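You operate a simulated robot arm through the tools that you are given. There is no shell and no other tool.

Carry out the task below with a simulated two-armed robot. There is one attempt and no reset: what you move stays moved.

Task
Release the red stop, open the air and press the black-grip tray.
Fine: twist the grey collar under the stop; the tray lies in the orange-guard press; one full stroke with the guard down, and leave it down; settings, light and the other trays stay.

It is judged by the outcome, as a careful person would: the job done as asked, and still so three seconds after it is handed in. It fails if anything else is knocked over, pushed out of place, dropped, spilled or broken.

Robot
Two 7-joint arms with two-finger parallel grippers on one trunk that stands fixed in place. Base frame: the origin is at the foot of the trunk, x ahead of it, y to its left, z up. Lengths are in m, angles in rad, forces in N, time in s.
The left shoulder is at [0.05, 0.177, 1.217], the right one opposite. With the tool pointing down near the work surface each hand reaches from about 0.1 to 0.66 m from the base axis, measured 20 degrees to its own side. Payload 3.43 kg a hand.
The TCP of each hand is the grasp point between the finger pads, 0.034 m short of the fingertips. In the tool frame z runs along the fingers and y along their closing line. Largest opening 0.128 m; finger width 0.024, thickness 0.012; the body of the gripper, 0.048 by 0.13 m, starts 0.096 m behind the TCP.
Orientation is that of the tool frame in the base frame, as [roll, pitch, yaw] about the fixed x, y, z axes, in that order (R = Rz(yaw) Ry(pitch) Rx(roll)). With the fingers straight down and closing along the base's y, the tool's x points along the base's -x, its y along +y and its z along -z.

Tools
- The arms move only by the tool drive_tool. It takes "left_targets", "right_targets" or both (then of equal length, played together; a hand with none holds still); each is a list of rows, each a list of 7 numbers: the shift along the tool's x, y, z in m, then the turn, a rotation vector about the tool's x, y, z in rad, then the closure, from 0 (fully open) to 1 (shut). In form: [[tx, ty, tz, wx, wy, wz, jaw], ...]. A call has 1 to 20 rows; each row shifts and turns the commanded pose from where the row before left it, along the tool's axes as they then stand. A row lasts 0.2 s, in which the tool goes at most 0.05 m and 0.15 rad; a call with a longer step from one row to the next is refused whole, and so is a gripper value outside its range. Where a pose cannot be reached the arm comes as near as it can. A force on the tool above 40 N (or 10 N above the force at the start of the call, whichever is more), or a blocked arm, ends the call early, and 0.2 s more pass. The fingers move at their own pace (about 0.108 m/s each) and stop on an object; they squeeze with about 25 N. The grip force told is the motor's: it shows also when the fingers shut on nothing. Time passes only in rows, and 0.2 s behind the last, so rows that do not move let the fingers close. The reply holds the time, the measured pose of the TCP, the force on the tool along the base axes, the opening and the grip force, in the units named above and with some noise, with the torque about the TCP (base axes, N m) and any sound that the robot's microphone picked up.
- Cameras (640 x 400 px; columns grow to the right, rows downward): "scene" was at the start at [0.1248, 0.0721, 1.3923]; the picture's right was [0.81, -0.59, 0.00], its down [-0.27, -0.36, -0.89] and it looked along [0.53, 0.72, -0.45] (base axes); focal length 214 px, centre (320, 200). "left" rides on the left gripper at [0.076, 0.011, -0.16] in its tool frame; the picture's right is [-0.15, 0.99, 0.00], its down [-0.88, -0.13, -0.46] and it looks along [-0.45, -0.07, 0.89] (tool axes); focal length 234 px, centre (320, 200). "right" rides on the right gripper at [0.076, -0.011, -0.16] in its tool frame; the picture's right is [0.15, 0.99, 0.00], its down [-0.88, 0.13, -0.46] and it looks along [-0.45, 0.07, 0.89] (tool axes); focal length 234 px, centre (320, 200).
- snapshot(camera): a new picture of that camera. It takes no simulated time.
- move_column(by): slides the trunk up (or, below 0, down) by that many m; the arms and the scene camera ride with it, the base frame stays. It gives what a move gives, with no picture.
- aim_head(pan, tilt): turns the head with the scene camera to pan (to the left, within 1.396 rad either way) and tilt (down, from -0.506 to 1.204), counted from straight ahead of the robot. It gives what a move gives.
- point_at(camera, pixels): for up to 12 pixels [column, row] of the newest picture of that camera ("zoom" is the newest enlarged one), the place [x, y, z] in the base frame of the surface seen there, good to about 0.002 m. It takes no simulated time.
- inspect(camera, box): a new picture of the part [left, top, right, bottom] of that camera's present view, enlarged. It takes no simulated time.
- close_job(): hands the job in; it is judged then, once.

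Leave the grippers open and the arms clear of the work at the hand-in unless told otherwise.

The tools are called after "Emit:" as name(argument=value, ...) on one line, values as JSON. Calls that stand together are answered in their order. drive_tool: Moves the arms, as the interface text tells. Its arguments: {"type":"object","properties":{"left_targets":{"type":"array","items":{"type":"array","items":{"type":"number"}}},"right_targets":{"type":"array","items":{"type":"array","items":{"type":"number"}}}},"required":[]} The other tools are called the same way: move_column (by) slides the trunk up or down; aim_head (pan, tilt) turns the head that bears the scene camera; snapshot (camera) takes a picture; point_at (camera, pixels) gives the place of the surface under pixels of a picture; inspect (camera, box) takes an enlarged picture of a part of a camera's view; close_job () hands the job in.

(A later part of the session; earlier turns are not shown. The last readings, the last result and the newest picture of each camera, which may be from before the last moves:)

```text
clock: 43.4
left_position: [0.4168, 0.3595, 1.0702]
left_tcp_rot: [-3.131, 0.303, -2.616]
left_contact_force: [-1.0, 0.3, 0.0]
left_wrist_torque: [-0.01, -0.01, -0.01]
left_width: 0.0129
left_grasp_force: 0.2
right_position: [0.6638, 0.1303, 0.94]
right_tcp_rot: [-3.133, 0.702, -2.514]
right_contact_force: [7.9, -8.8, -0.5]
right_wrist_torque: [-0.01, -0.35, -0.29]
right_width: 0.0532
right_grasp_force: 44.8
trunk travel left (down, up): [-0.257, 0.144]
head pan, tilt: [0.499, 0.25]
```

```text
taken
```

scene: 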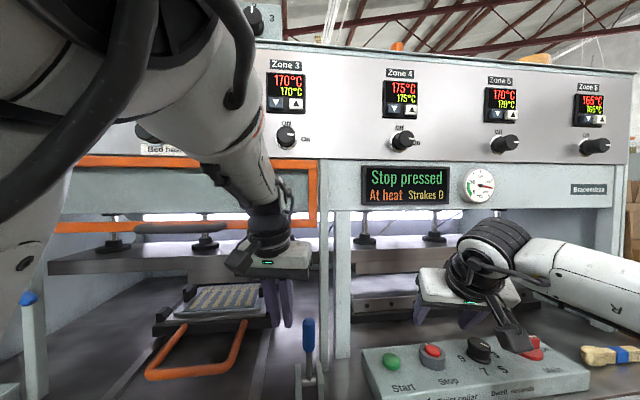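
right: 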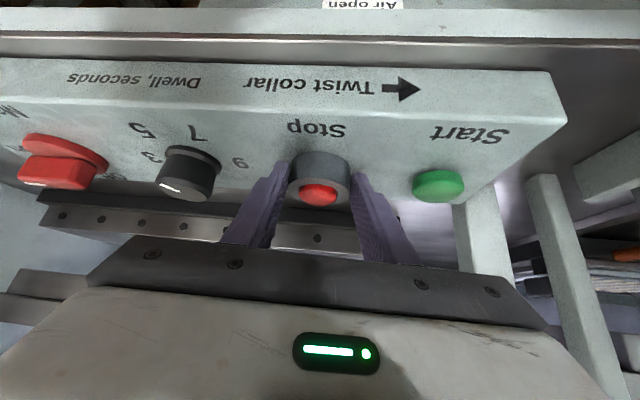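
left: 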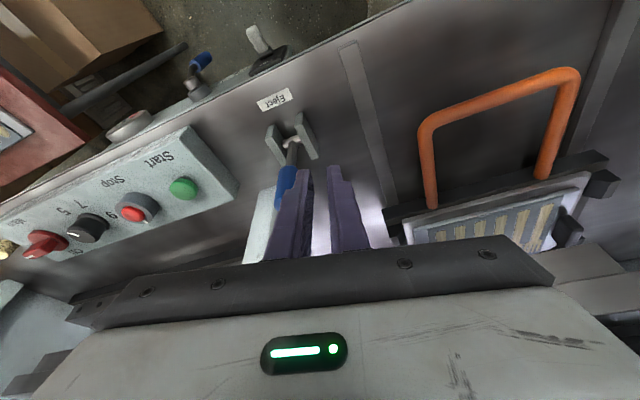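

Gripped (opening 53 mm). I'll twist clockwise seen from above, so the front edge goes left as the arrow shows, 0.3 rad about the collar's own vertical axis, and watch the torque and sound.

Emit:
drive_tool(right_targets=[[0, 0.002, 0, 0.0644, 0, 0.0765, 1], [0, 0.002, 0, 0.0644, 0, 0.0765, 1], [0, 0.002, 0, 0.0644, 0, 0.0765, 1]])

Emit:
snapshot(camera="right")

Emit:
snapshot(camera="scene")

```text
clock: 44.1
left_position: [0.4171, 0.3589, 1.0709]
left_tcp_rot: [-3.132, 0.305, -2.617]
left_contact_force: [0.0, 0.6, -0.3]
left_wrist_torque: [0.03, -0.02, -0.01]
left_width: 0.0129
left_grasp_force: 0.1
right_position: [0.6597, 0.1364, 0.9397]
right_tcp_rot: [-3.136, 0.705, -2.816]
right_contact_force: [15.1, -6.4, 1.1]
right_wrist_torque: [-0.1, 0.85, -0.22]
right_width: 0.0531
right_grasp_force: 44.5
trunk travel left (down, up): [-0.257, 0.144]
head pan, tilt: [0.499, 0.25]
```

```text
taken
```

right: 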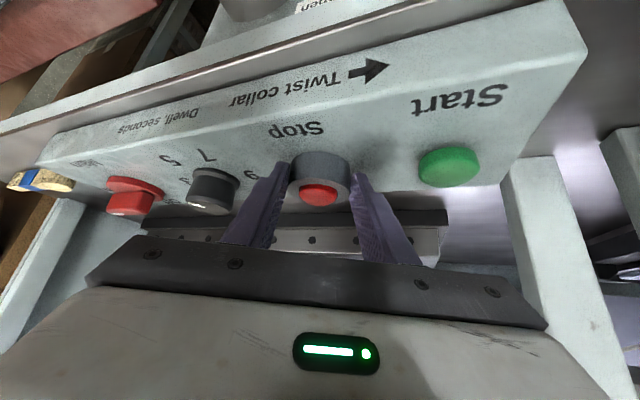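

```text
taken
```

scene: 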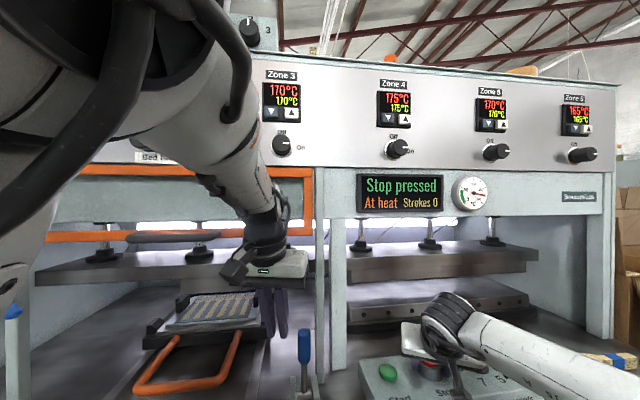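

Still "Stop pressed", with little resistance about the vertical. I'll ease the side load slightly and continue twisting another 0.35 rad.

Emit:
drive_tool(right_targets=[[-0.0019, 0.0002, 0.0016, 0.0644, 0, 0.0765, 1], [0, 0.002, 0, 0.0644, 0, 0.0765, 1], [0, 0.002, 0, 0.0644, 0, 0.0765, 1], [0, 0.001, 0, 0.0322, 0, 0.0382, 1]])

Emit:
snapshot(camera="right")

Emit:
snapshot(camera="scene")

```text
clock: 44.9
left_position: [0.4127, 0.3614, 1.0657]
left_tcp_rot: [-3.137, 0.298, -2.613]
left_contact_force: [-0.5, -0.7, 0.4]
left_wrist_torque: [0.07, 0.0, 0.01]
left_width: 0.0126
left_grasp_force: 0.2
right_position: [0.6589, 0.1426, 0.9416]
right_tcp_rot: [3.098, 0.688, -3.091]
right_contact_force: [-13.2, 14.7, 5.5]
right_wrist_torque: [-0.58, -0.25, -0.02]
right_width: 0.054
right_grasp_force: 45.1
trunk travel left (down, up): [-0.257, 0.144]
head pan, tilt: [0.499, 0.25]
stopped in row 3 (right hand): the force on the tool passed its limit at 51 N (the readings are from after the stop); the commanded pose is now the measured one
```

```text
taken
```

right: 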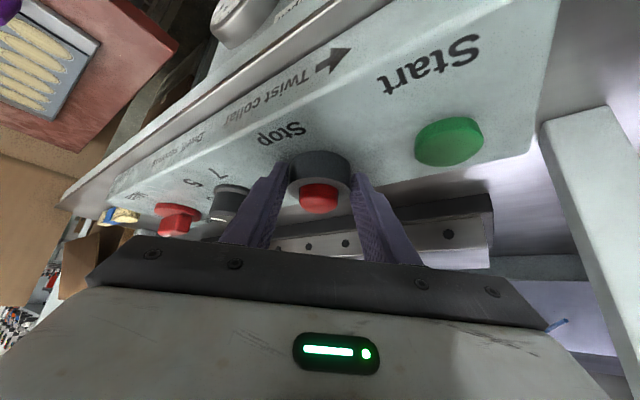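

```text
taken
```

scene: 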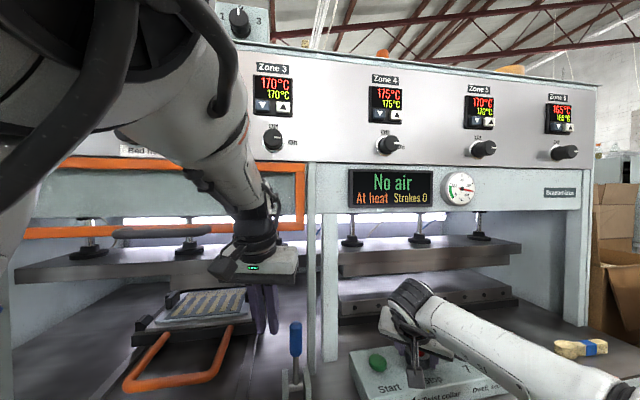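

The display now reads "No air": the stop is released and the red button has popped up. I'll open the fingers and back out along the tool axis.

Emit:
drive_tool(right_targets=[[0, 0, 0, 0, 0, 0, 0.4], [0, 0, 0, 0, 0, 0, 0.4], [0, 0, 0, 0, 0, 0, 0.4]])

Emit:
drive_tool(right_targets=[[0, 0, -0.03, 0, 0, 0, 0.4], [0, 0, -0.04, 0, 0, 0, 0.4], [0, 0, -0.04, 0, 0, 0, 0.4], [0, 0, -0.04, 0, 0, 0, 0.4]])

Emit:
snapshot(camera="scene")

Emit:
snapshot(camera="right")

```text
clock: 45.7
left_position: [0.4153, 0.3604, 1.0666]
left_tcp_rot: [-3.137, 0.295, -2.617]
left_contact_force: [0.6, -1.1, -0.4]
left_wrist_torque: [0.02, -0.01, -0.03]
left_width: 0.0129
left_grasp_force: 0.0
right_position: [0.6647, 0.1375, 0.9403]
right_tcp_rot: [3.106, 0.689, -3.098]
right_contact_force: [0.5, -0.5, 0.9]
right_wrist_torque: [-0.03, -0.01, -0.02]
right_width: 0.0771
right_grasp_force: 0.0
trunk travel left (down, up): [-0.257, 0.144]
head pan, tilt: [0.499, 0.25]
```

```text
clock: 46.7
left_position: [0.4138, 0.3603, 1.0663]
left_tcp_rot: [-3.134, 0.295, -2.618]
left_contact_force: [0.0, 0.5, 0.1]
left_wrist_torque: [-0.04, 0.0, 0.02]
left_width: 0.0128
left_grasp_force: 0.0
right_position: [0.5661, 0.1304, 1.0555]
right_tcp_rot: [3.108, 0.692, -3.092]
right_contact_force: [0.8, 0.4, 0.4]
right_wrist_torque: [0.0, -0.01, -0.01]
right_width: 0.077
right_grasp_force: 0.0
trunk travel left (down, up): [-0.257, 0.144]
head pan, tilt: [0.499, 0.25]
```

```text
taken
```

scene: 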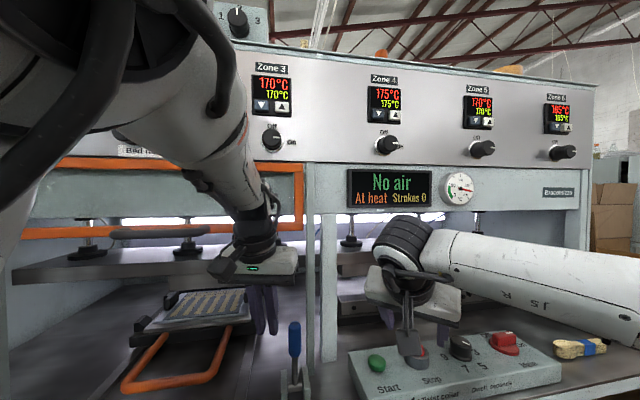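

```text
taken
```

right: 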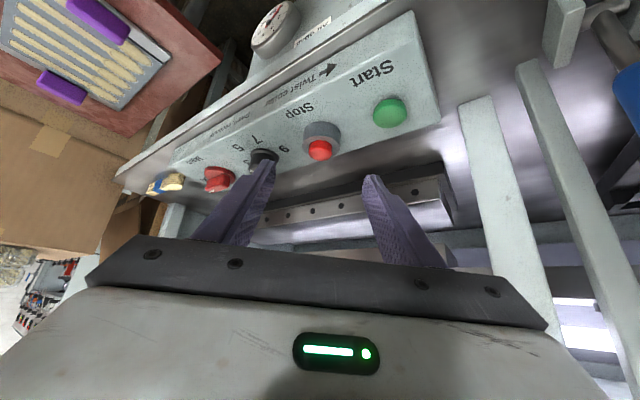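

Stop and dwell look right and nothing else moved. Next is the air lever. First I'll check where the red table, purple tray and lever are, so the right arm can go low safely.

Emit:
aim_head(pan=0.2, tilt=0.7)

Emit:
snapshot(camera="scene")

```text
clock: 47.6
left_position: [0.4157, 0.3615, 1.0639]
left_tcp_rot: [-3.138, 0.294, -2.619]
left_contact_force: [-0.2, -0.5, 0.4]
left_wrist_torque: [0.04, 0.01, -0.05]
left_width: 0.0127
left_grasp_force: 0.0
right_position: [0.5675, 0.1294, 1.0556]
right_tcp_rot: [3.106, 0.69, -3.093]
right_contact_force: [0.2, -0.1, -0.4]
right_wrist_torque: [-0.01, -0.01, -0.05]
right_width: 0.0769
right_grasp_force: 0.0
trunk travel left (down, up): [-0.257, 0.144]
head pan, tilt: [0.201, 0.7]
```

```text
taken
```

scene: 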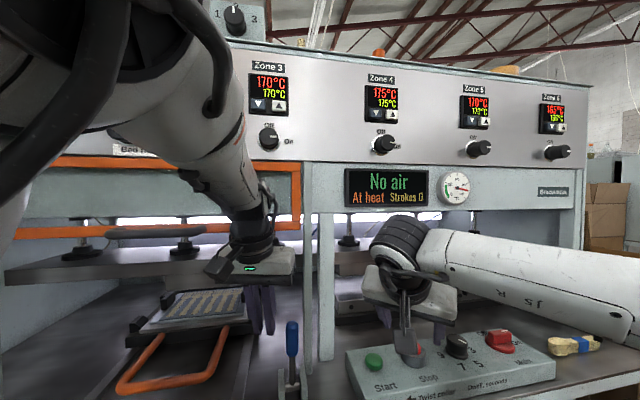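

The head is held by the left elbow, so I'll use the right hand's own camera instead. I'll back the right hand away from the machine and turn it to face the front panel.

Emit:
drive_tool(right_targets=[[0.0231, -0.0265, -0.0191, 0, 0, 0, 0.4], [0.0231, -0.0265, -0.0191, 0, 0, 0, 0.4], [0.0231, -0.0265, -0.0191, 0, 0, 0, 0.4], [0.0231, -0.0265, -0.0191, 0, 0, 0, 0.4], [0.0231, -0.0265, -0.0191, 0, 0, 0, 0.4], [0, 0, 0, -0.093, 0, -0.1126, 0.6], [0, 0, 0, -0.093, 0, -0.1126, 0.6], [0, 0, 0, -0.093, 0, -0.1126, 0.8], [0, 0, 0, -0.093, 0, -0.1126, 1], [0, 0, 0, -0.093, 0, -0.1126, 1]])

Emit:
snapshot(camera="right")

Emit:
snapshot(camera="scene")

```text
clock: 49.8
left_position: [0.4154, 0.3608, 1.0653]
left_tcp_rot: [-3.138, 0.293, -2.618]
left_contact_force: [-0.3, 0.6, -0.6]
left_wrist_torque: [-0.02, -0.02, -0.01]
left_width: 0.0131
left_grasp_force: 0.1
right_position: [0.4282, -0.0139, 1.0519]
right_tcp_rot: [3.113, 0.708, -2.357]
right_contact_force: [0.2, -0.3, 1.1]
right_wrist_torque: [-0.02, -0.01, -0.01]
right_width: 0.0
right_grasp_force: 24.5
trunk travel left (down, up): [-0.257, 0.144]
head pan, tilt: [0.201, 0.7]
```

```text
taken
```

right: 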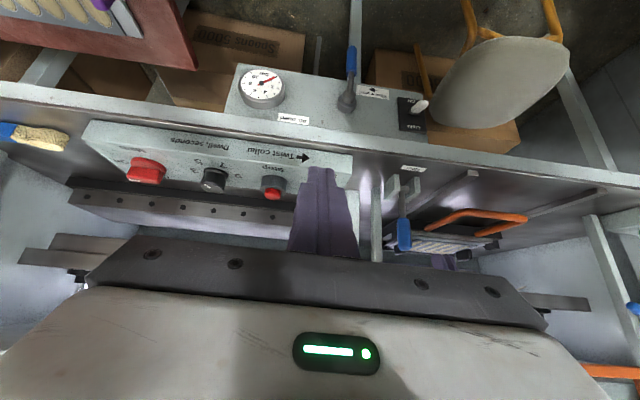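

```text
taken
```

scene: 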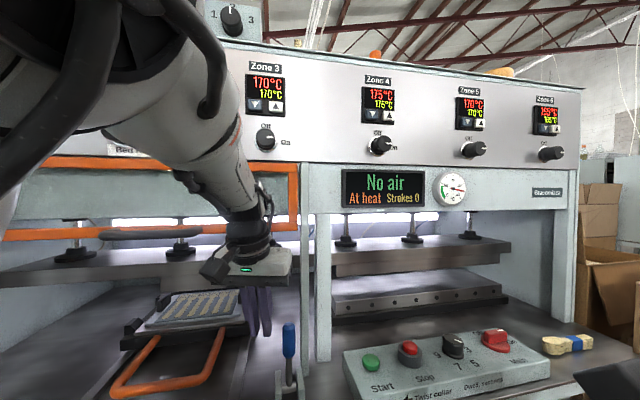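

The view from the right hand shows the lever hanging down, the gauge at 0 and the light switch to its side. With fingers shut, I'll tilt the hand to 1.0 rad and lower it in front of the panel, well short of the lever.

Emit:
drive_tool(right_targets=[[0, 0, 0, 0, -0.146, 0, 1], [0, 0, 0, 0, -0.146, 0, 1], [0.0356, 0.0133, 0.0229, 0, 0, 0, 1], [0.0356, 0.0133, 0.0229, 0, 0, 0, 1], [0.0356, 0.0133, 0.0229, 0, 0, 0, 1], [0.0356, 0.0133, 0.0229, 0, 0, 0, 1], [0.0356, 0.0133, 0.0229, 0, 0, 0, 1]])

Emit:
snapshot(camera="right")

```text
clock: 51.4
left_position: [0.4151, 0.3616, 1.0652]
left_tcp_rot: [-3.139, 0.292, -2.618]
left_contact_force: [0.1, 1.0, -0.8]
left_wrist_torque: [-0.01, 0.0, 0.01]
left_width: 0.0125
left_grasp_force: 0.1
right_position: [0.3822, 0.0336, 0.8629]
right_tcp_rot: [3.105, 1.002, -2.37]
right_contact_force: [-0.9, -0.1, 0.7]
right_wrist_torque: [-0.01, -0.01, -0.04]
right_width: 0.0
right_grasp_force: 24.4
right hand out of reach, approached as far as the arm can: row 7
trunk travel left (down, up): [-0.257, 0.144]
head pan, tilt: [0.201, 0.7]
```

```text
taken
```

right: 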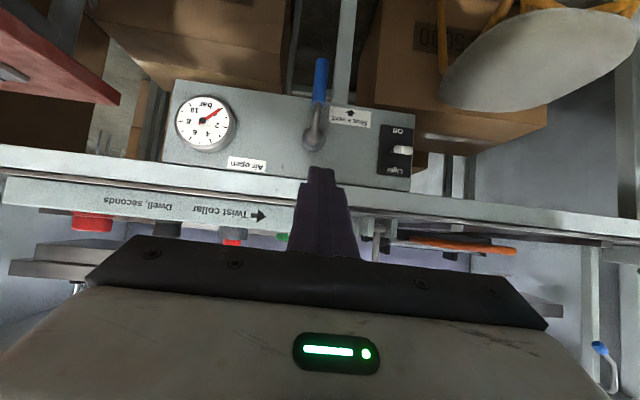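

A clear view: lever at (320,90), hub at (313,140). The wrist is tight against its own shoulder here, so I'll move 8 cm toward the panel first, then continue down and left.

Emit:
drive_tool(right_targets=[[-0.0216, 0, 0.0337, 0, 0, 0, 1], [-0.0216, 0, 0.0337, 0, 0, 0, 1], [0.032, 0.011, 0.0205, 0, 0, 0, 1], [0.032, 0.011, 0.0205, 0, 0, 0, 1], [0.032, 0.011, 0.0205, 0, 0, 0, 1]])

Emit:
snapshot(camera="right")

```text
clock: 52.6
left_position: [0.4164, 0.3608, 1.0636]
left_tcp_rot: [-3.139, 0.293, -2.617]
left_contact_force: [0.3, -0.3, -0.6]
left_wrist_torque: [-0.01, -0.01, 0.03]
left_width: 0.013
left_grasp_force: 0.1
right_position: [0.4352, 0.0902, 0.8334]
right_tcp_rot: [3.102, 0.998, -2.37]
right_contact_force: [-0.1, -0.2, -0.2]
right_wrist_torque: [0.01, 0.0, 0.01]
right_width: 0.0001
right_grasp_force: 25.1
right hand out of reach, approached as far as the arm can: row 3, 4, 5
trunk travel left (down, up): [-0.257, 0.144]
head pan, tilt: [0.201, 0.7]
```

```text
taken
```

right: 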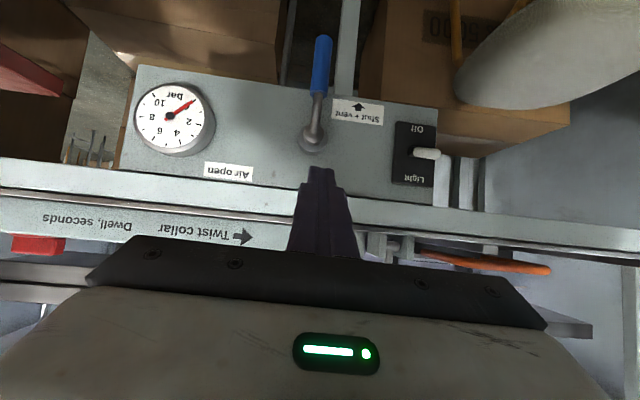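

Downward is still limited with this much tilt, because the wrist can't bend up further. I'll reduce the tilt to 0.5 rad, then descend to lever height on its left side.

Emit:
drive_tool(right_targets=[[0, 0, 0, 0, 0.125, 0, 1], [0, 0, 0, 0, 0.125, 0, 1], [0, 0, 0, 0, 0.125, 0, 1], [0, 0, 0, 0, 0.125, 0, 1], [0.0192, 0.0125, 0.0351, 0, 0, 0, 1], [0.0192, 0.0125, 0.0351, 0, 0, 0, 1], [0.0192, 0.0125, 0.0351, 0, 0, 0, 1], [0.0192, 0.0125, 0.0351, 0, 0, 0, 1]])

Emit:
snapshot(camera="right")

```text
clock: 54.4
left_position: [0.4154, 0.3609, 1.0647]
left_tcp_rot: [-3.138, 0.293, -2.618]
left_contact_force: [-0.5, 0.0, 0.1]
left_wrist_torque: [-0.02, -0.01, -0.03]
left_width: 0.0126
left_grasp_force: 0.1
right_position: [0.3982, 0.127, 0.6746]
right_tcp_rot: [3.116, 0.499, -2.353]
right_contact_force: [0.1, 0.1, -0.9]
right_wrist_torque: [0.01, 0.04, 0.0]
right_width: 0.0003
right_grasp_force: 25.1
trunk travel left (down, up): [-0.257, 0.144]
head pan, tilt: [0.201, 0.7]
```

```text
taken
```

right: 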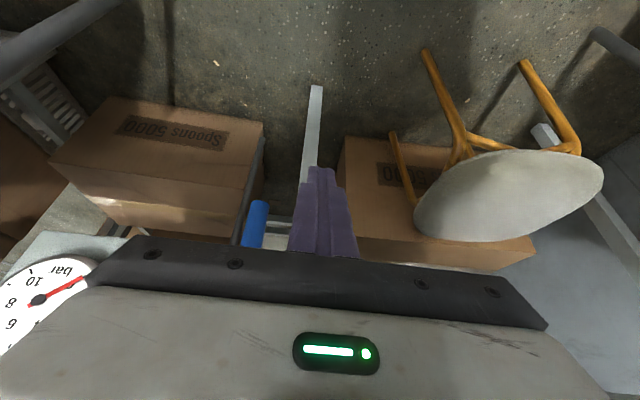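

The hand is at lever height, just left of it (blue grip at (257,220)). I'll look closely at what lies between the finger and the lever before pushing.

Emit:
inspect(camera="right", box=[200, 120, 360, 260])

Emit:
point_at(camera="right", pixels=[[257, 210], [250, 235], [280, 225], [245, 200], [262, 150], [265, 225], [315, 180], [315, 100]])

```text
2.86 times, centred on (280, 190) of right
```

zoom: 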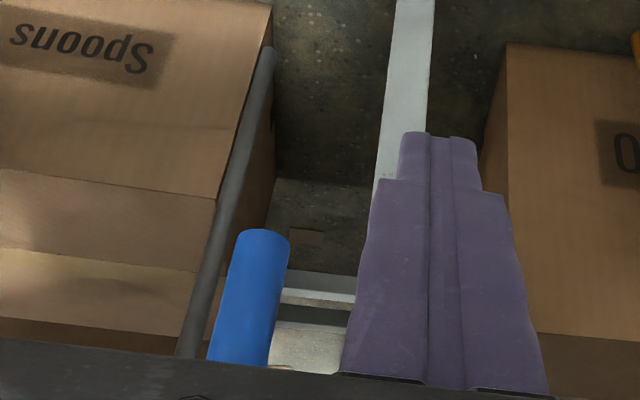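

```text
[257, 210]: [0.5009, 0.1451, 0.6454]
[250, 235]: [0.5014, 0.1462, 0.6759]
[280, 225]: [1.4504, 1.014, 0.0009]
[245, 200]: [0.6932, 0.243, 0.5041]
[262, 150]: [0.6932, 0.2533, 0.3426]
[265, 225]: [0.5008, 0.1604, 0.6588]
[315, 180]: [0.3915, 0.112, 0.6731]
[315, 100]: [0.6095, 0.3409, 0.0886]
```

Nothing is in between. The grip's axis is at about 0.247 along and 0.472 deep, radius about 12 mm. I'll move the closed fingers in beside it, still with a gap of about 3 cm on the left.

Emit:
drive_tool(right_targets=[[-0.0413, 0, 0.0151, 0, 0, 0, 1], [-0.0413, 0, 0.0151, 0, 0, 0, 1]])

Emit:
snapshot(camera="right")

```text
clock: 55.0
left_position: [0.4155, 0.3603, 1.0638]
left_tcp_rot: [-3.138, 0.293, -2.618]
left_contact_force: [-0.8, 0.2, 0.0]
left_wrist_torque: [-0.03, -0.01, -0.02]
left_width: 0.013
left_grasp_force: 0.0
right_position: [0.4578, 0.1902, 0.6869]
right_tcp_rot: [3.119, 0.501, -2.351]
right_contact_force: [0.4, -0.2, -0.2]
right_wrist_torque: [0.0, -0.03, 0.01]
right_width: 0.0001
right_grasp_force: 25.2
trunk travel left (down, up): [-0.257, 0.144]
head pan, tilt: [0.201, 0.7]
```

```text
taken
```

right: 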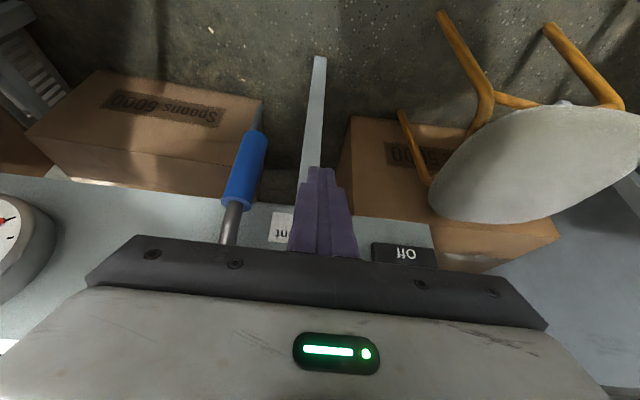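

The finger is level with the grip, 6 cm to its left. Now I'll push it to the right along its arc, first to about 45 degrees.

Emit:
drive_tool(right_targets=[[-0.0006, -0.0308, -0.001, 0, 0, 0, 1], [-0.0006, -0.0308, -0.001, 0, 0, 0, 1], [-0.0014, -0.0241, -0.0026, 0, 0, 0, 1], [-0.0044, -0.0226, -0.008, 0, 0, 0, 1]])

Emit:
snapshot(camera="right")

```text
clock: 56.0
left_position: [0.4158, 0.3599, 1.0646]
left_tcp_rot: [-3.141, 0.295, -2.619]
left_contact_force: [-0.1, 0.5, 0.6]
left_wrist_torque: [0.01, -0.01, 0.04]
left_width: 0.0126
left_grasp_force: 0.1
right_position: [0.5372, 0.1131, 0.6982]
right_tcp_rot: [3.119, 0.501, -2.351]
right_contact_force: [-8.1, -3.2, -0.5]
right_wrist_torque: [0.1, -0.24, -0.13]
right_width: 0.0
right_grasp_force: 24.5
trunk travel left (down, up): [-0.257, 0.144]
head pan, tilt: [0.201, 0.7]
```

```text
taken
```

right: 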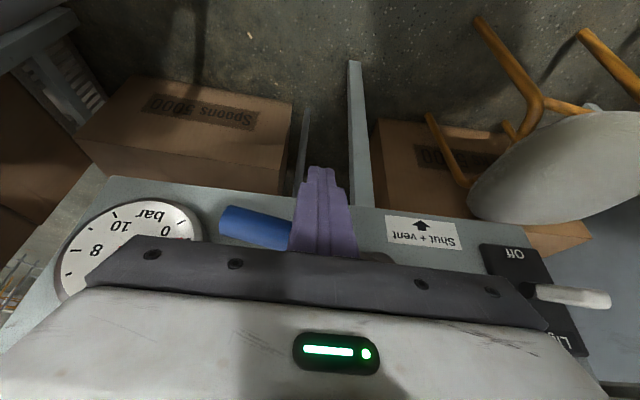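

The lever is swinging up well. I'll measure its present angle.

Emit:
point_at(camera="right", pixels=[[228, 222], [250, 225], [280, 232], [170, 240], [380, 256]])

Emit:
snapshot(camera="scene")

```text
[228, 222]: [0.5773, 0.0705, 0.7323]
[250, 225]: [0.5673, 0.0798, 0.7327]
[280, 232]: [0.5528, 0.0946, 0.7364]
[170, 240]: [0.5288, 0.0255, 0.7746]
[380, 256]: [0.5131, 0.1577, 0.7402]
```

```text
taken
```

scene: 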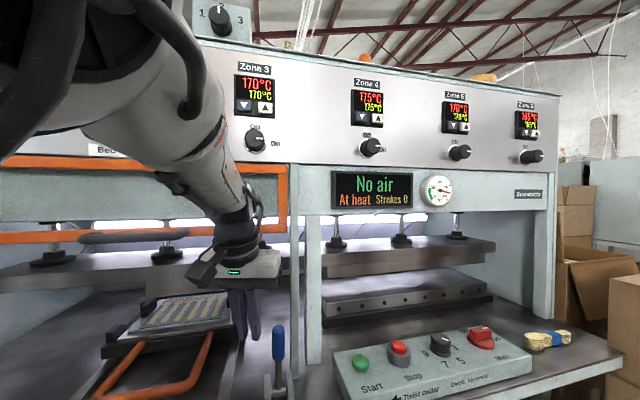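

The lever's underside is at z≈0.732 and it's about 7 degrees short of horizontal; the display still says "No air". I'll slide the finger outward under the grip, tilt it a bit more for a better upward push, then lift.

Emit:
drive_tool(right_targets=[[0.009, 0, -0.005, 0, 0, 0, 1], [0.005, -0.03, 0.009, 0, 0, 0, 1], [0, 0, 0, 0, -0.14, 0, 1], [0, 0, 0, 0, -0.14, 0, 1]])

Emit:
snapshot(camera="right")

```text
clock: 57.0
left_position: [0.4163, 0.3597, 1.0655]
left_tcp_rot: [-3.14, 0.294, -2.62]
left_contact_force: [-0.1, 0.0, -0.9]
left_wrist_torque: [-0.02, 0.02, 0.02]
left_width: 0.0126
left_grasp_force: 0.1
right_position: [0.5516, 0.0858, 0.6881]
right_tcp_rot: [3.109, 0.782, -2.361]
right_contact_force: [-0.5, 0.1, -0.4]
right_wrist_torque: [-0.01, 0.02, -0.01]
right_width: 0.0
right_grasp_force: 24.7
trunk travel left (down, up): [-0.257, 0.144]
head pan, tilt: [0.201, 0.7]
```

```text
taken
```

right: 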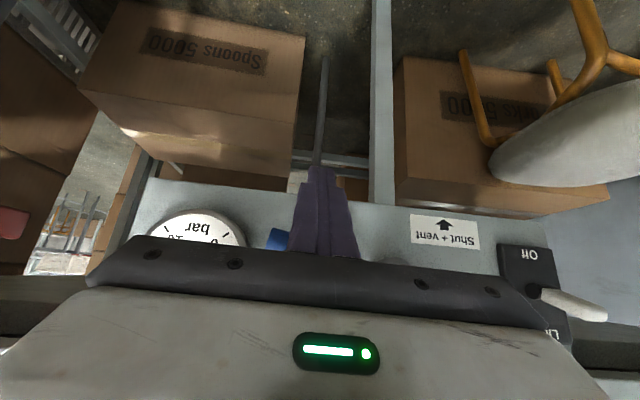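

The finger is below the grip. I'll lift 4.5 cm to meet the grip from beneath, then slightly more.

Emit:
drive_tool(right_targets=[[-0.0159, 0, -0.016, 0, 0, 0, 1], [-0.0159, 0, -0.016, 0, 0, 0, 1], [-0.007, 0, -0.0071, 0, 0, 0, 1]])

Emit:
snapshot(camera="right")

Emit:
inspect(camera="scene", box=[300, 150, 480, 220])

```text
clock: 57.8
left_position: [0.4166, 0.3608, 1.065]
left_tcp_rot: [-3.141, 0.293, -2.62]
left_contact_force: [0.1, -0.4, -0.6]
left_wrist_torque: [0.0, 0.0, -0.02]
left_width: 0.013
left_grasp_force: 0.1
right_position: [0.5486, 0.0813, 0.734]
right_tcp_rot: [3.109, 0.764, -2.365]
right_contact_force: [-10.4, -8.7, -24.2]
right_wrist_torque: [-0.3, 0.1, -0.08]
right_width: 0.0
right_grasp_force: 24.1
trunk travel left (down, up): [-0.257, 0.144]
head pan, tilt: [0.201, 0.7]
```

```text
taken
```

right: 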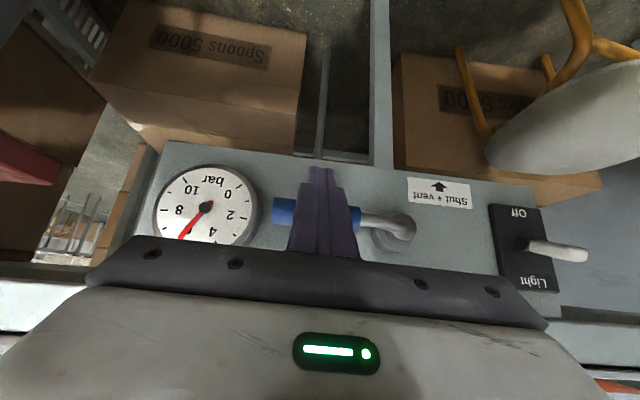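

```text
3.56 times, centred on (390, 185) of scene
```

zoom: 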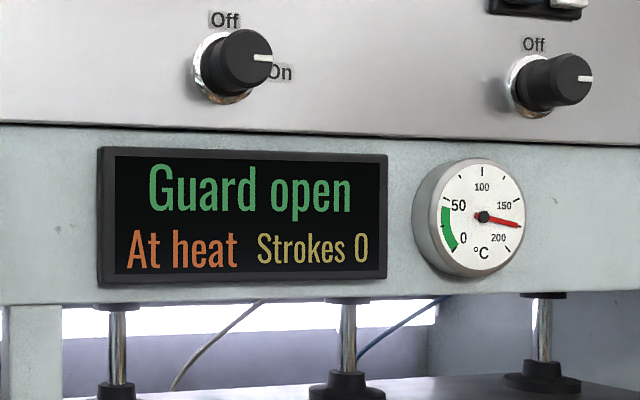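

Air is open: the gauge shows about 6 bar and the display reads "Guard open". I'll lower the finger off the lever, back away and check that the lever stays.

Emit:
drive_tool(right_targets=[[0.0209, 0, 0.0216, 0, 0, 0, 1], [0.0325, 0, -0.031, 0, 0, 0, 1], [0.0325, 0, -0.031, 0, 0, 0, 1]])

Emit:
snapshot(camera="right")

Emit:
snapshot(camera="scene")

```text
clock: 58.6
left_position: [0.4164, 0.3597, 1.0648]
left_tcp_rot: [3.14, 0.296, -2.62]
left_contact_force: [-0.1, -0.1, 0.6]
left_wrist_torque: [0.05, 0.0, 0.02]
left_width: 0.0129
left_grasp_force: 0.0
right_position: [0.4894, 0.0215, 0.7131]
right_tcp_rot: [3.112, 0.783, -2.359]
right_contact_force: [0.4, -0.4, 0.3]
right_wrist_torque: [-0.03, 0.0, -0.02]
right_width: 0.0
right_grasp_force: 24.5
trunk travel left (down, up): [-0.257, 0.144]
head pan, tilt: [0.201, 0.7]
```

```text
taken
```

right: 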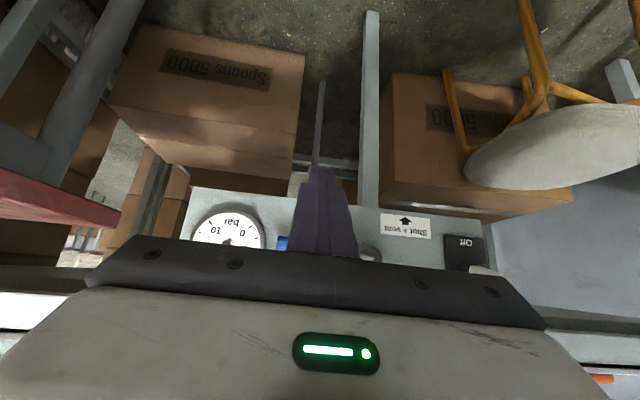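

```text
taken
```

scene: 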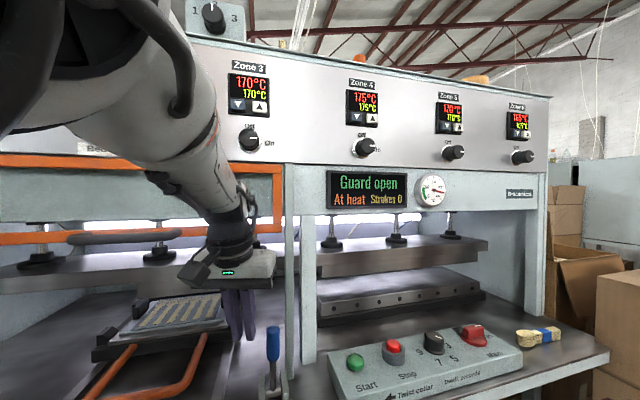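

The lever stays horizontal and the display reads "Guard open". Now the guard: I'll raise the right hand out of the panel area, then raise the trunk so the left arm can get above the guard handle.

Emit:
drive_tool(right_targets=[[-0.0302, 0, -0.0304, 0, 0, 0, 1], [-0.0302, 0, -0.0304, 0, 0, 0, 1], [-0.0302, 0, -0.0304, 0, 0, 0, 1], [-0.0302, 0, -0.0304, 0, 0, 0, 1], [-0.0302, 0, -0.0304, 0, 0, 0, 1]])

Emit:
move_column(by=0.14)

Emit:
snapshot(camera="scene")

Emit:
snapshot(camera="left")

```text
clock: 59.8
left_position: [0.4159, 0.3609, 1.0696]
left_tcp_rot: [-3.132, 0.308, -2.62]
left_contact_force: [0.3, 0.0, -0.6]
left_wrist_torque: [-0.01, 0.0, 0.03]
left_width: 0.0127
left_grasp_force: 0.0
right_position: [0.4924, 0.0179, 0.926]
right_tcp_rot: [3.113, 0.781, -2.36]
right_contact_force: [-0.4, -0.4, 0.6]
right_wrist_torque: [-0.02, 0.02, -0.01]
right_width: 0.0004
right_grasp_force: 25.1
trunk travel left (down, up): [-0.257, 0.144]
head pan, tilt: [0.201, 0.7]
```

```text
clock: 61.5
left_position: [0.4162, 0.3608, 1.2117]
left_tcp_rot: [-3.133, 0.307, -2.618]
left_contact_force: [-0.3, -0.4, -0.2]
left_wrist_torque: [0.02, -0.03, 0.02]
left_width: 0.0128
left_grasp_force: 0.1
right_position: [0.4917, 0.0175, 1.0662]
right_tcp_rot: [3.112, 0.78, -2.36]
right_contact_force: [0.9, 0.3, 0.0]
right_wrist_torque: [0.03, -0.03, 0.0]
right_width: 0.0
right_grasp_force: 24.8
trunk travel left (down, up): [-0.397, 0.004]
head pan, tilt: [0.201, 0.7]
```

```text
taken
```

scene: 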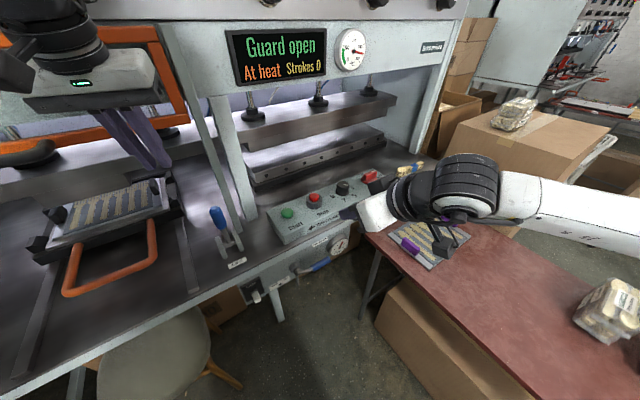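

```text
taken
```

left: 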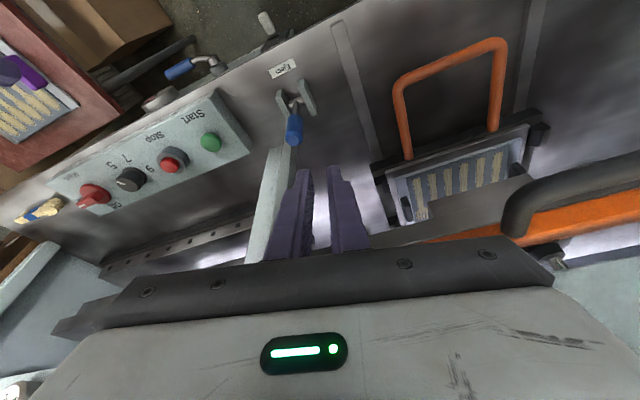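

The left hand is beside the guard handle's right end, in a good posture. I'll raise it above handle height, stay back from the panel and shift left toward the handle's middle, turning it square to the machine.

Emit:
drive_tool(left_targets=[[0.0053, -0.0042, -0.0366, 0, 0, 0, 0.7], [0.0053, -0.0042, -0.0366, 0, 0, 0, 0.7], [0.0053, -0.0042, -0.0366, 0, 0, 0, 0.5], [0, 0, 0, -0.0378, 0, -0.119, 0.5], [0, 0, 0, -0.0378, 0, -0.119, 0.5]])

Emit:
aim_head(pan=0.9, tilt=0.35)

Emit:
snapshot(camera="scene")

Emit:
snapshot(camera="left")

```text
clock: 62.7
left_position: [0.4131, 0.4096, 1.3118]
left_tcp_rot: [-3.105, 0.293, -2.358]
left_contact_force: [0.1, 0.4, -0.3]
left_wrist_torque: [-0.01, 0.0, -0.03]
left_width: 0.064
left_grasp_force: 0.0
left hand out of reach, approached as far as the arm can: row 1, 2, 3, 4, 5
right_position: [0.4936, 0.0182, 1.065]
right_tcp_rot: [3.111, 0.779, -2.359]
right_contact_force: [0.9, 0.5, -0.3]
right_wrist_torque: [0.02, 0.01, 0.0]
right_width: 0.0004
right_grasp_force: 25.0
trunk travel left (down, up): [-0.397, 0.004]
head pan, tilt: [0.201, 0.7]
```

```text
clock: 63.8
left_position: [0.4117, 0.4099, 1.309]
left_tcp_rot: [-3.113, 0.289, -2.359]
left_contact_force: [1.0, -0.6, -0.7]
left_wrist_torque: [0.0, 0.0, 0.02]
left_width: 0.0639
left_grasp_force: 0.0
right_position: [0.4927, 0.0186, 1.0654]
right_tcp_rot: [3.112, 0.78, -2.358]
right_contact_force: [-0.6, -0.5, 0.1]
right_wrist_torque: [0.0, 0.0, -0.01]
right_width: 0.0
right_grasp_force: 24.9
trunk travel left (down, up): [-0.397, 0.004]
head pan, tilt: [0.901, 0.351]
```

```text
taken
```

scene: 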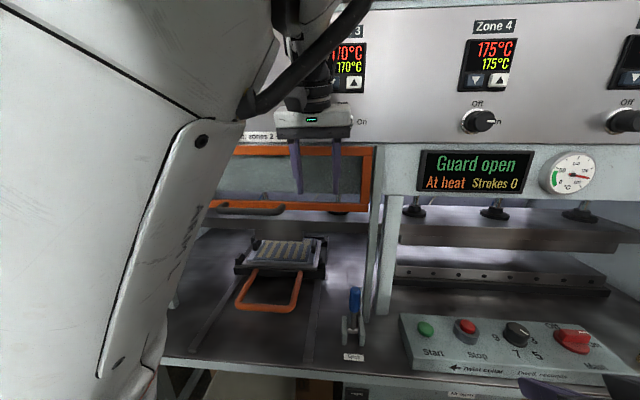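

```text
taken
```

left: 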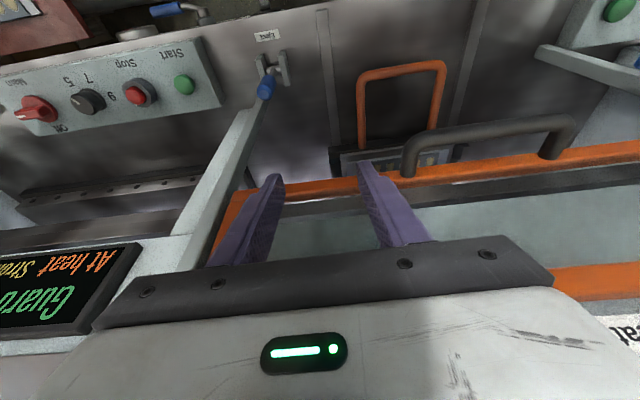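

The hand is above and in front of the guard. Shifting left along the machine front to above the handle's middle.

Emit:
drive_tool(left_targets=[[0, 0.042, 0, 0, 0, 0, 0.5], [0, 0.042, 0, 0, 0, 0, 0.5], [0, 0.042, 0, 0, 0, 0, 0.5]])

Emit:
snapshot(camera="left")

Emit:
snapshot(camera="scene")

```text
clock: 64.6
left_position: [0.3258, 0.4945, 1.3111]
left_tcp_rot: [-3.138, 0.308, -2.374]
left_contact_force: [0.2, 0.4, 0.4]
left_wrist_torque: [-0.03, 0.01, 0.01]
left_width: 0.064
left_grasp_force: 0.1
right_position: [0.4923, 0.018, 1.0656]
right_tcp_rot: [3.113, 0.781, -2.359]
right_contact_force: [-0.3, 0.3, -0.2]
right_wrist_torque: [-0.02, -0.01, -0.03]
right_width: 0.0
right_grasp_force: 25.3
trunk travel left (down, up): [-0.397, 0.004]
head pan, tilt: [0.901, 0.351]
```

```text
taken
```

left: 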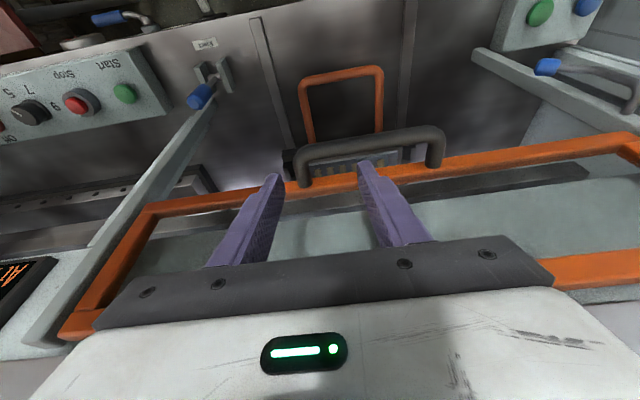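

```text
taken
```

scene: 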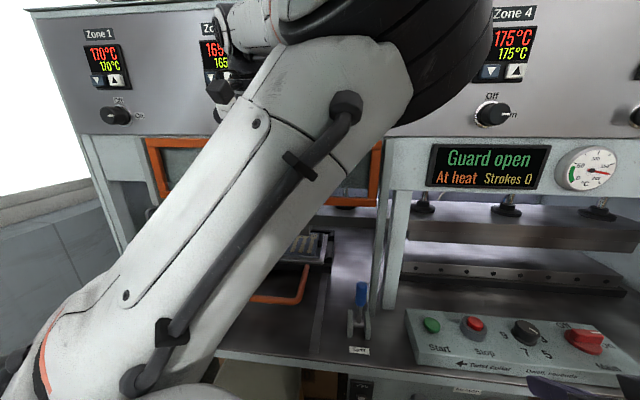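

I'll measure the handle bar and guard from the left hand's camera.

Emit:
point_at(camera="left", pixels=[[330, 149], [370, 142], [410, 135], [303, 170], [435, 155], [500, 160], [150, 215], [620, 145], [340, 100], [380, 90], [350, 165], [600, 275]])

Emit:
inspect(camera="left", box=[240, 50, 640, 280])

```text
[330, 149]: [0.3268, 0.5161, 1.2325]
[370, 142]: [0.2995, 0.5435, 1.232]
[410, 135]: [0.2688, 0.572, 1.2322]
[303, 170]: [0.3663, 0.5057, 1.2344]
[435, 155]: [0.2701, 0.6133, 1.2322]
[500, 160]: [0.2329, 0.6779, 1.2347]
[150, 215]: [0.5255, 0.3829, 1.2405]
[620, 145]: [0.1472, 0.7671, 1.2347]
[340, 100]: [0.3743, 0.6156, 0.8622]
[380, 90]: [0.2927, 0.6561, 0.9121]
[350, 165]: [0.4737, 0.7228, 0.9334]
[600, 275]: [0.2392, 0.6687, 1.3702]
```

```text
1.60 times, centred on (440, 165) of left
```

zoom: 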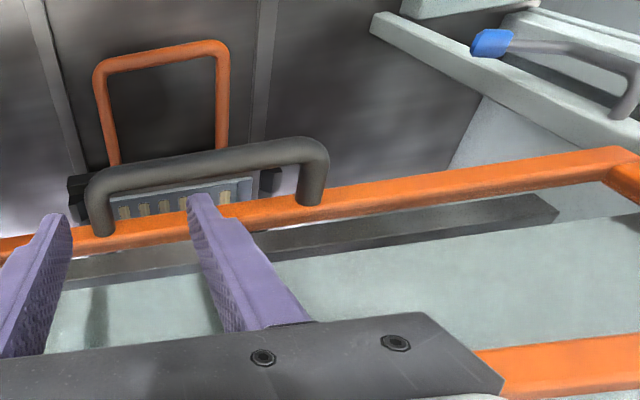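

The bar's top is at z 1.2325, its depth about 0.593, and it runs from about -0.115 to -0.24 along the machine. I'll centre the two open fingertips over it, with slightly less tilt.

Emit:
drive_tool(left_targets=[[0, 0, 0, 0, 0.145, 0, 0.5], [-0.011, 0.027, 0.002, 0, 0, 0, 0.5], [0, 0.026, 0, 0, 0, 0, 0.5], [0.002, 0, 0.018, 0, 0, 0, 0.5]])

Emit:
snapshot(camera="left")

```text
clock: 65.6
left_position: [0.2973, 0.5417, 1.2924]
left_tcp_rot: [-3.133, 0.16, -2.371]
left_contact_force: [0.3, 0.6, 0.8]
left_wrist_torque: [0.02, 0.01, 0.05]
left_width: 0.0642
left_grasp_force: 0.2
right_position: [0.4934, 0.0174, 1.0655]
right_tcp_rot: [3.112, 0.781, -2.361]
right_contact_force: [-0.5, 0.4, -1.0]
right_wrist_torque: [0.02, 0.03, -0.02]
right_width: 0.0
right_grasp_force: 25.0
trunk travel left (down, up): [-0.397, 0.004]
head pan, tilt: [0.901, 0.351]
```

```text
taken
```

left: 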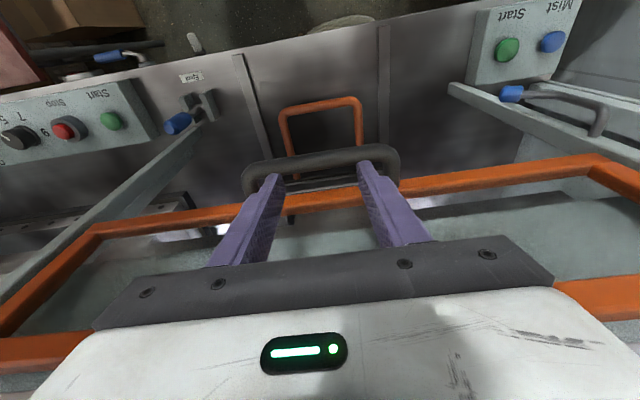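

The fingertips are centred over the bar, about 2.6 cm above it. (The left box also has a green "Start" next to "Mist", so this may need both starts.) Now I'll press the handle down in small steps.

Emit:
drive_tool(left_targets=[[0.0032, 0, 0.0197, 0, 0, 0, 0.5], [0.0032, 0, 0.0197, 0, 0, 0, 0.5], [0.0032, 0, 0.0197, 0, 0, 0, 0.5]])

Emit:
snapshot(camera="left")

```text
clock: 66.4
left_position: [0.2956, 0.5411, 1.2315]
left_tcp_rot: [-3.134, 0.162, -2.371]
left_contact_force: [0.1, 0.9, 0.0]
left_wrist_torque: [0.02, 0.0, 0.01]
left_width: 0.0642
left_grasp_force: 0.2
right_position: [0.4921, 0.0183, 1.0661]
right_tcp_rot: [3.112, 0.781, -2.36]
right_contact_force: [0.2, 0.5, -0.1]
right_wrist_torque: [-0.02, 0.01, -0.01]
right_width: 0.0001
right_grasp_force: 24.6
trunk travel left (down, up): [-0.397, 0.004]
head pan, tilt: [0.901, 0.351]
```

```text
taken
```

left: 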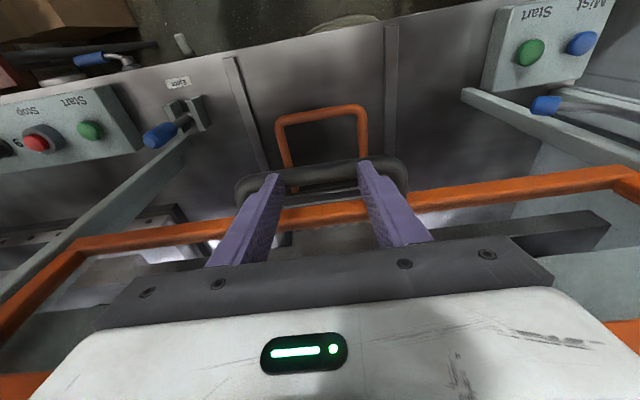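

No force, and the bar still sits right under the fingertips. I'll check whether the guard has moved or the fingers went past the bar.

Emit:
point_at(camera="left", pixels=[[320, 172], [250, 190], [400, 185], [480, 193], [150, 232], [320, 205]])

Emit:
snapshot(camera="scene")

```text
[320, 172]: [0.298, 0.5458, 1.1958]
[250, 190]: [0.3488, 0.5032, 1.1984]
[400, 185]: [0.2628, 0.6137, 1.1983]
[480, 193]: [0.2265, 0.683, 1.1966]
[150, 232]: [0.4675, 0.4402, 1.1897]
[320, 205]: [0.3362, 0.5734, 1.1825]
```

```text
taken
```

scene: 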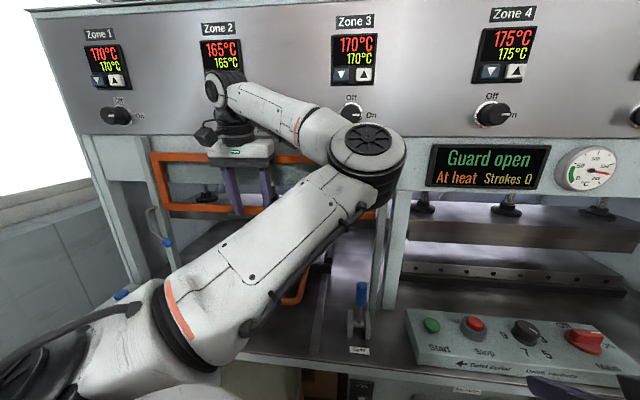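

The guard is sliding down with the fingertips (bar now at z 1.196). Continuing down in steps.

Emit:
drive_tool(left_targets=[[0.0048, 0, 0.0296, 0, 0, 0, 0.5], [0.0048, 0, 0.0296, 0, 0, 0, 0.5], [0.0048, 0, 0.0296, 0, 0, 0, 0.5], [0.0048, 0, 0.0296, 0, 0, 0, 0.5]])

Emit:
snapshot(camera="left")

Emit:
snapshot(camera="scene")

```text
clock: 67.4
left_position: [0.2964, 0.5419, 1.113]
left_tcp_rot: [-3.132, 0.161, -2.369]
left_contact_force: [-1.1, -0.4, -0.7]
left_wrist_torque: [-0.01, -0.1, 0.03]
left_width: 0.0643
left_grasp_force: 0.7
right_position: [0.4923, 0.0174, 1.0664]
right_tcp_rot: [3.113, 0.781, -2.36]
right_contact_force: [-0.4, -0.2, 0.7]
right_wrist_torque: [-0.02, 0.0, 0.01]
right_width: 0.0
right_grasp_force: 24.7
trunk travel left (down, up): [-0.397, 0.004]
head pan, tilt: [0.901, 0.351]
```

```text
taken
```

left: 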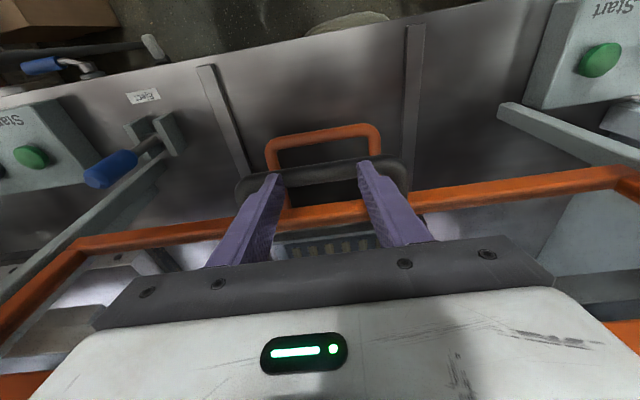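

```text
taken
```

scene: 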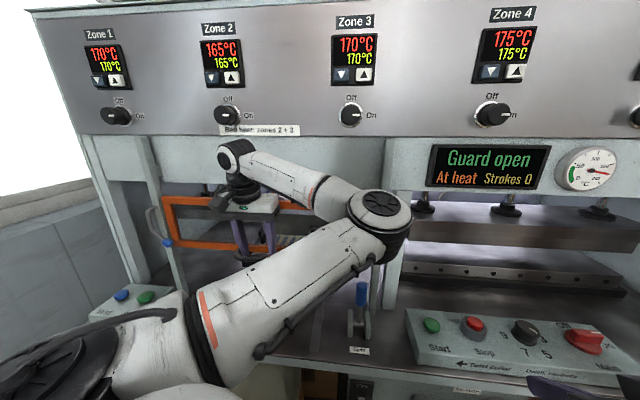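

The guard is about half-way and moves freely. Continuing down.

Emit:
drive_tool(left_targets=[[0.0048, 0, 0.0296, 0, 0, 0, 0.5], [0.0048, 0, 0.0296, 0, 0, 0, 0.5], [0.0032, 0, 0.0197, 0, 0, 0, 0.5]])

Emit:
snapshot(camera="left")

Emit:
snapshot(camera="scene")

```text
clock: 68.2
left_position: [0.2973, 0.54, 1.0331]
left_tcp_rot: [-3.131, 0.16, -2.369]
left_contact_force: [-1.4, 2.3, 2.6]
left_wrist_torque: [0.11, 0.09, 0.02]
left_width: 0.0655
left_grasp_force: 1.2
right_position: [0.4924, 0.0181, 1.0667]
right_tcp_rot: [3.112, 0.779, -2.36]
right_contact_force: [-0.4, 0.0, 0.3]
right_wrist_torque: [-0.02, 0.0, -0.02]
right_width: 0.0001
right_grasp_force: 24.8
trunk travel left (down, up): [-0.397, 0.004]
head pan, tilt: [0.901, 0.351]
```

```text
taken
```

left: 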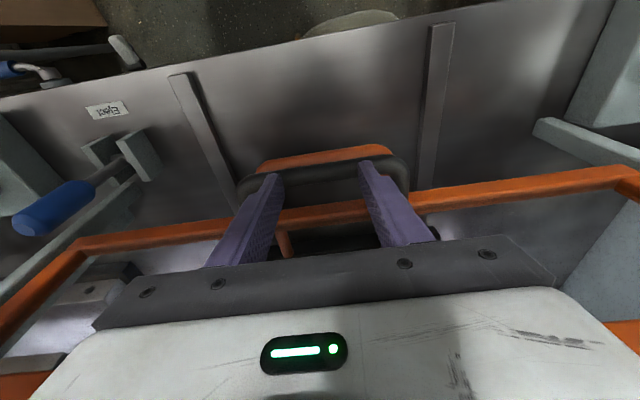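

```text
taken
```

scene: 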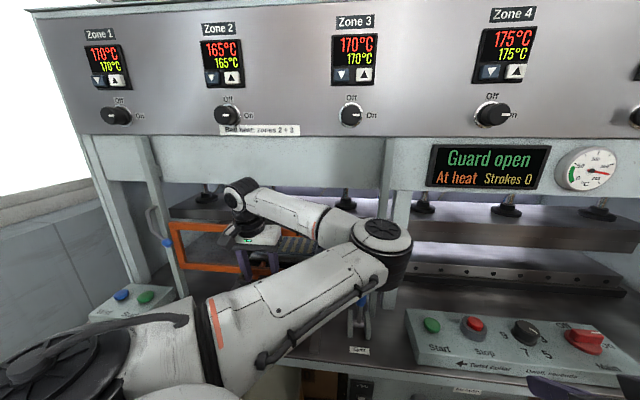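

Bar at about z 1.0, still "Guard open". Continuing in smaller steps until it bottoms out.

Emit:
drive_tool(left_targets=[[0.0032, 0, 0.0197, 0, 0, 0, 0.5], [0.0032, 0, 0.0197, 0, 0, 0, 0.5]])

Emit:
snapshot(camera="left")

Emit:
snapshot(camera="scene")

```text
clock: 68.8
left_position: [0.2983, 0.5407, 0.9998]
left_tcp_rot: [-3.137, 0.173, -2.37]
left_contact_force: [-2.5, -2.3, 32.3]
left_wrist_torque: [0.93, 0.79, 0.08]
left_width: 0.0648
left_grasp_force: 0.3
right_position: [0.4913, 0.0149, 1.0665]
right_tcp_rot: [3.111, 0.785, -2.362]
right_contact_force: [-0.5, 0.0, -0.4]
right_wrist_torque: [0.0, -0.02, 0.0]
right_width: 0.0
right_grasp_force: 25.1
trunk travel left (down, up): [-0.397, 0.004]
head pan, tilt: [0.901, 0.351]
```

```text
taken
```

left: 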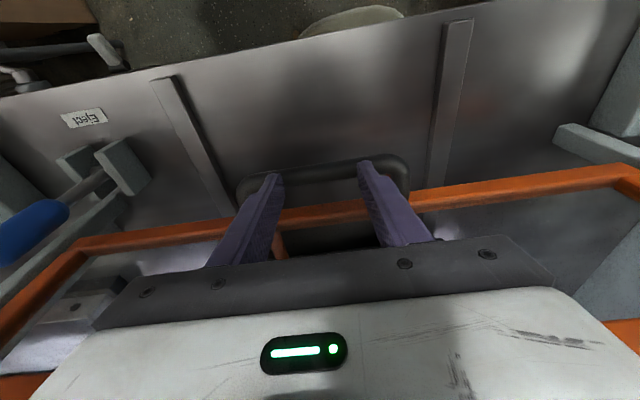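

```text
taken
```

scene: 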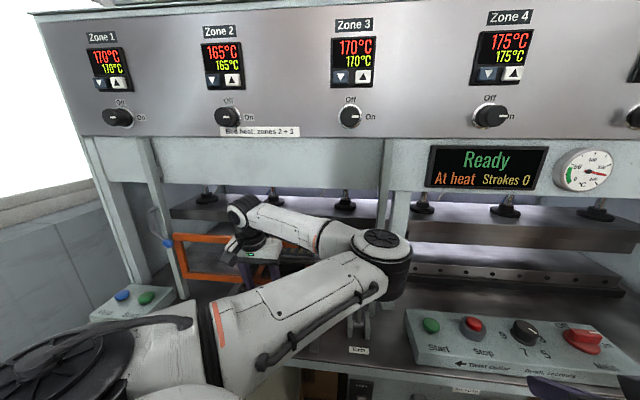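

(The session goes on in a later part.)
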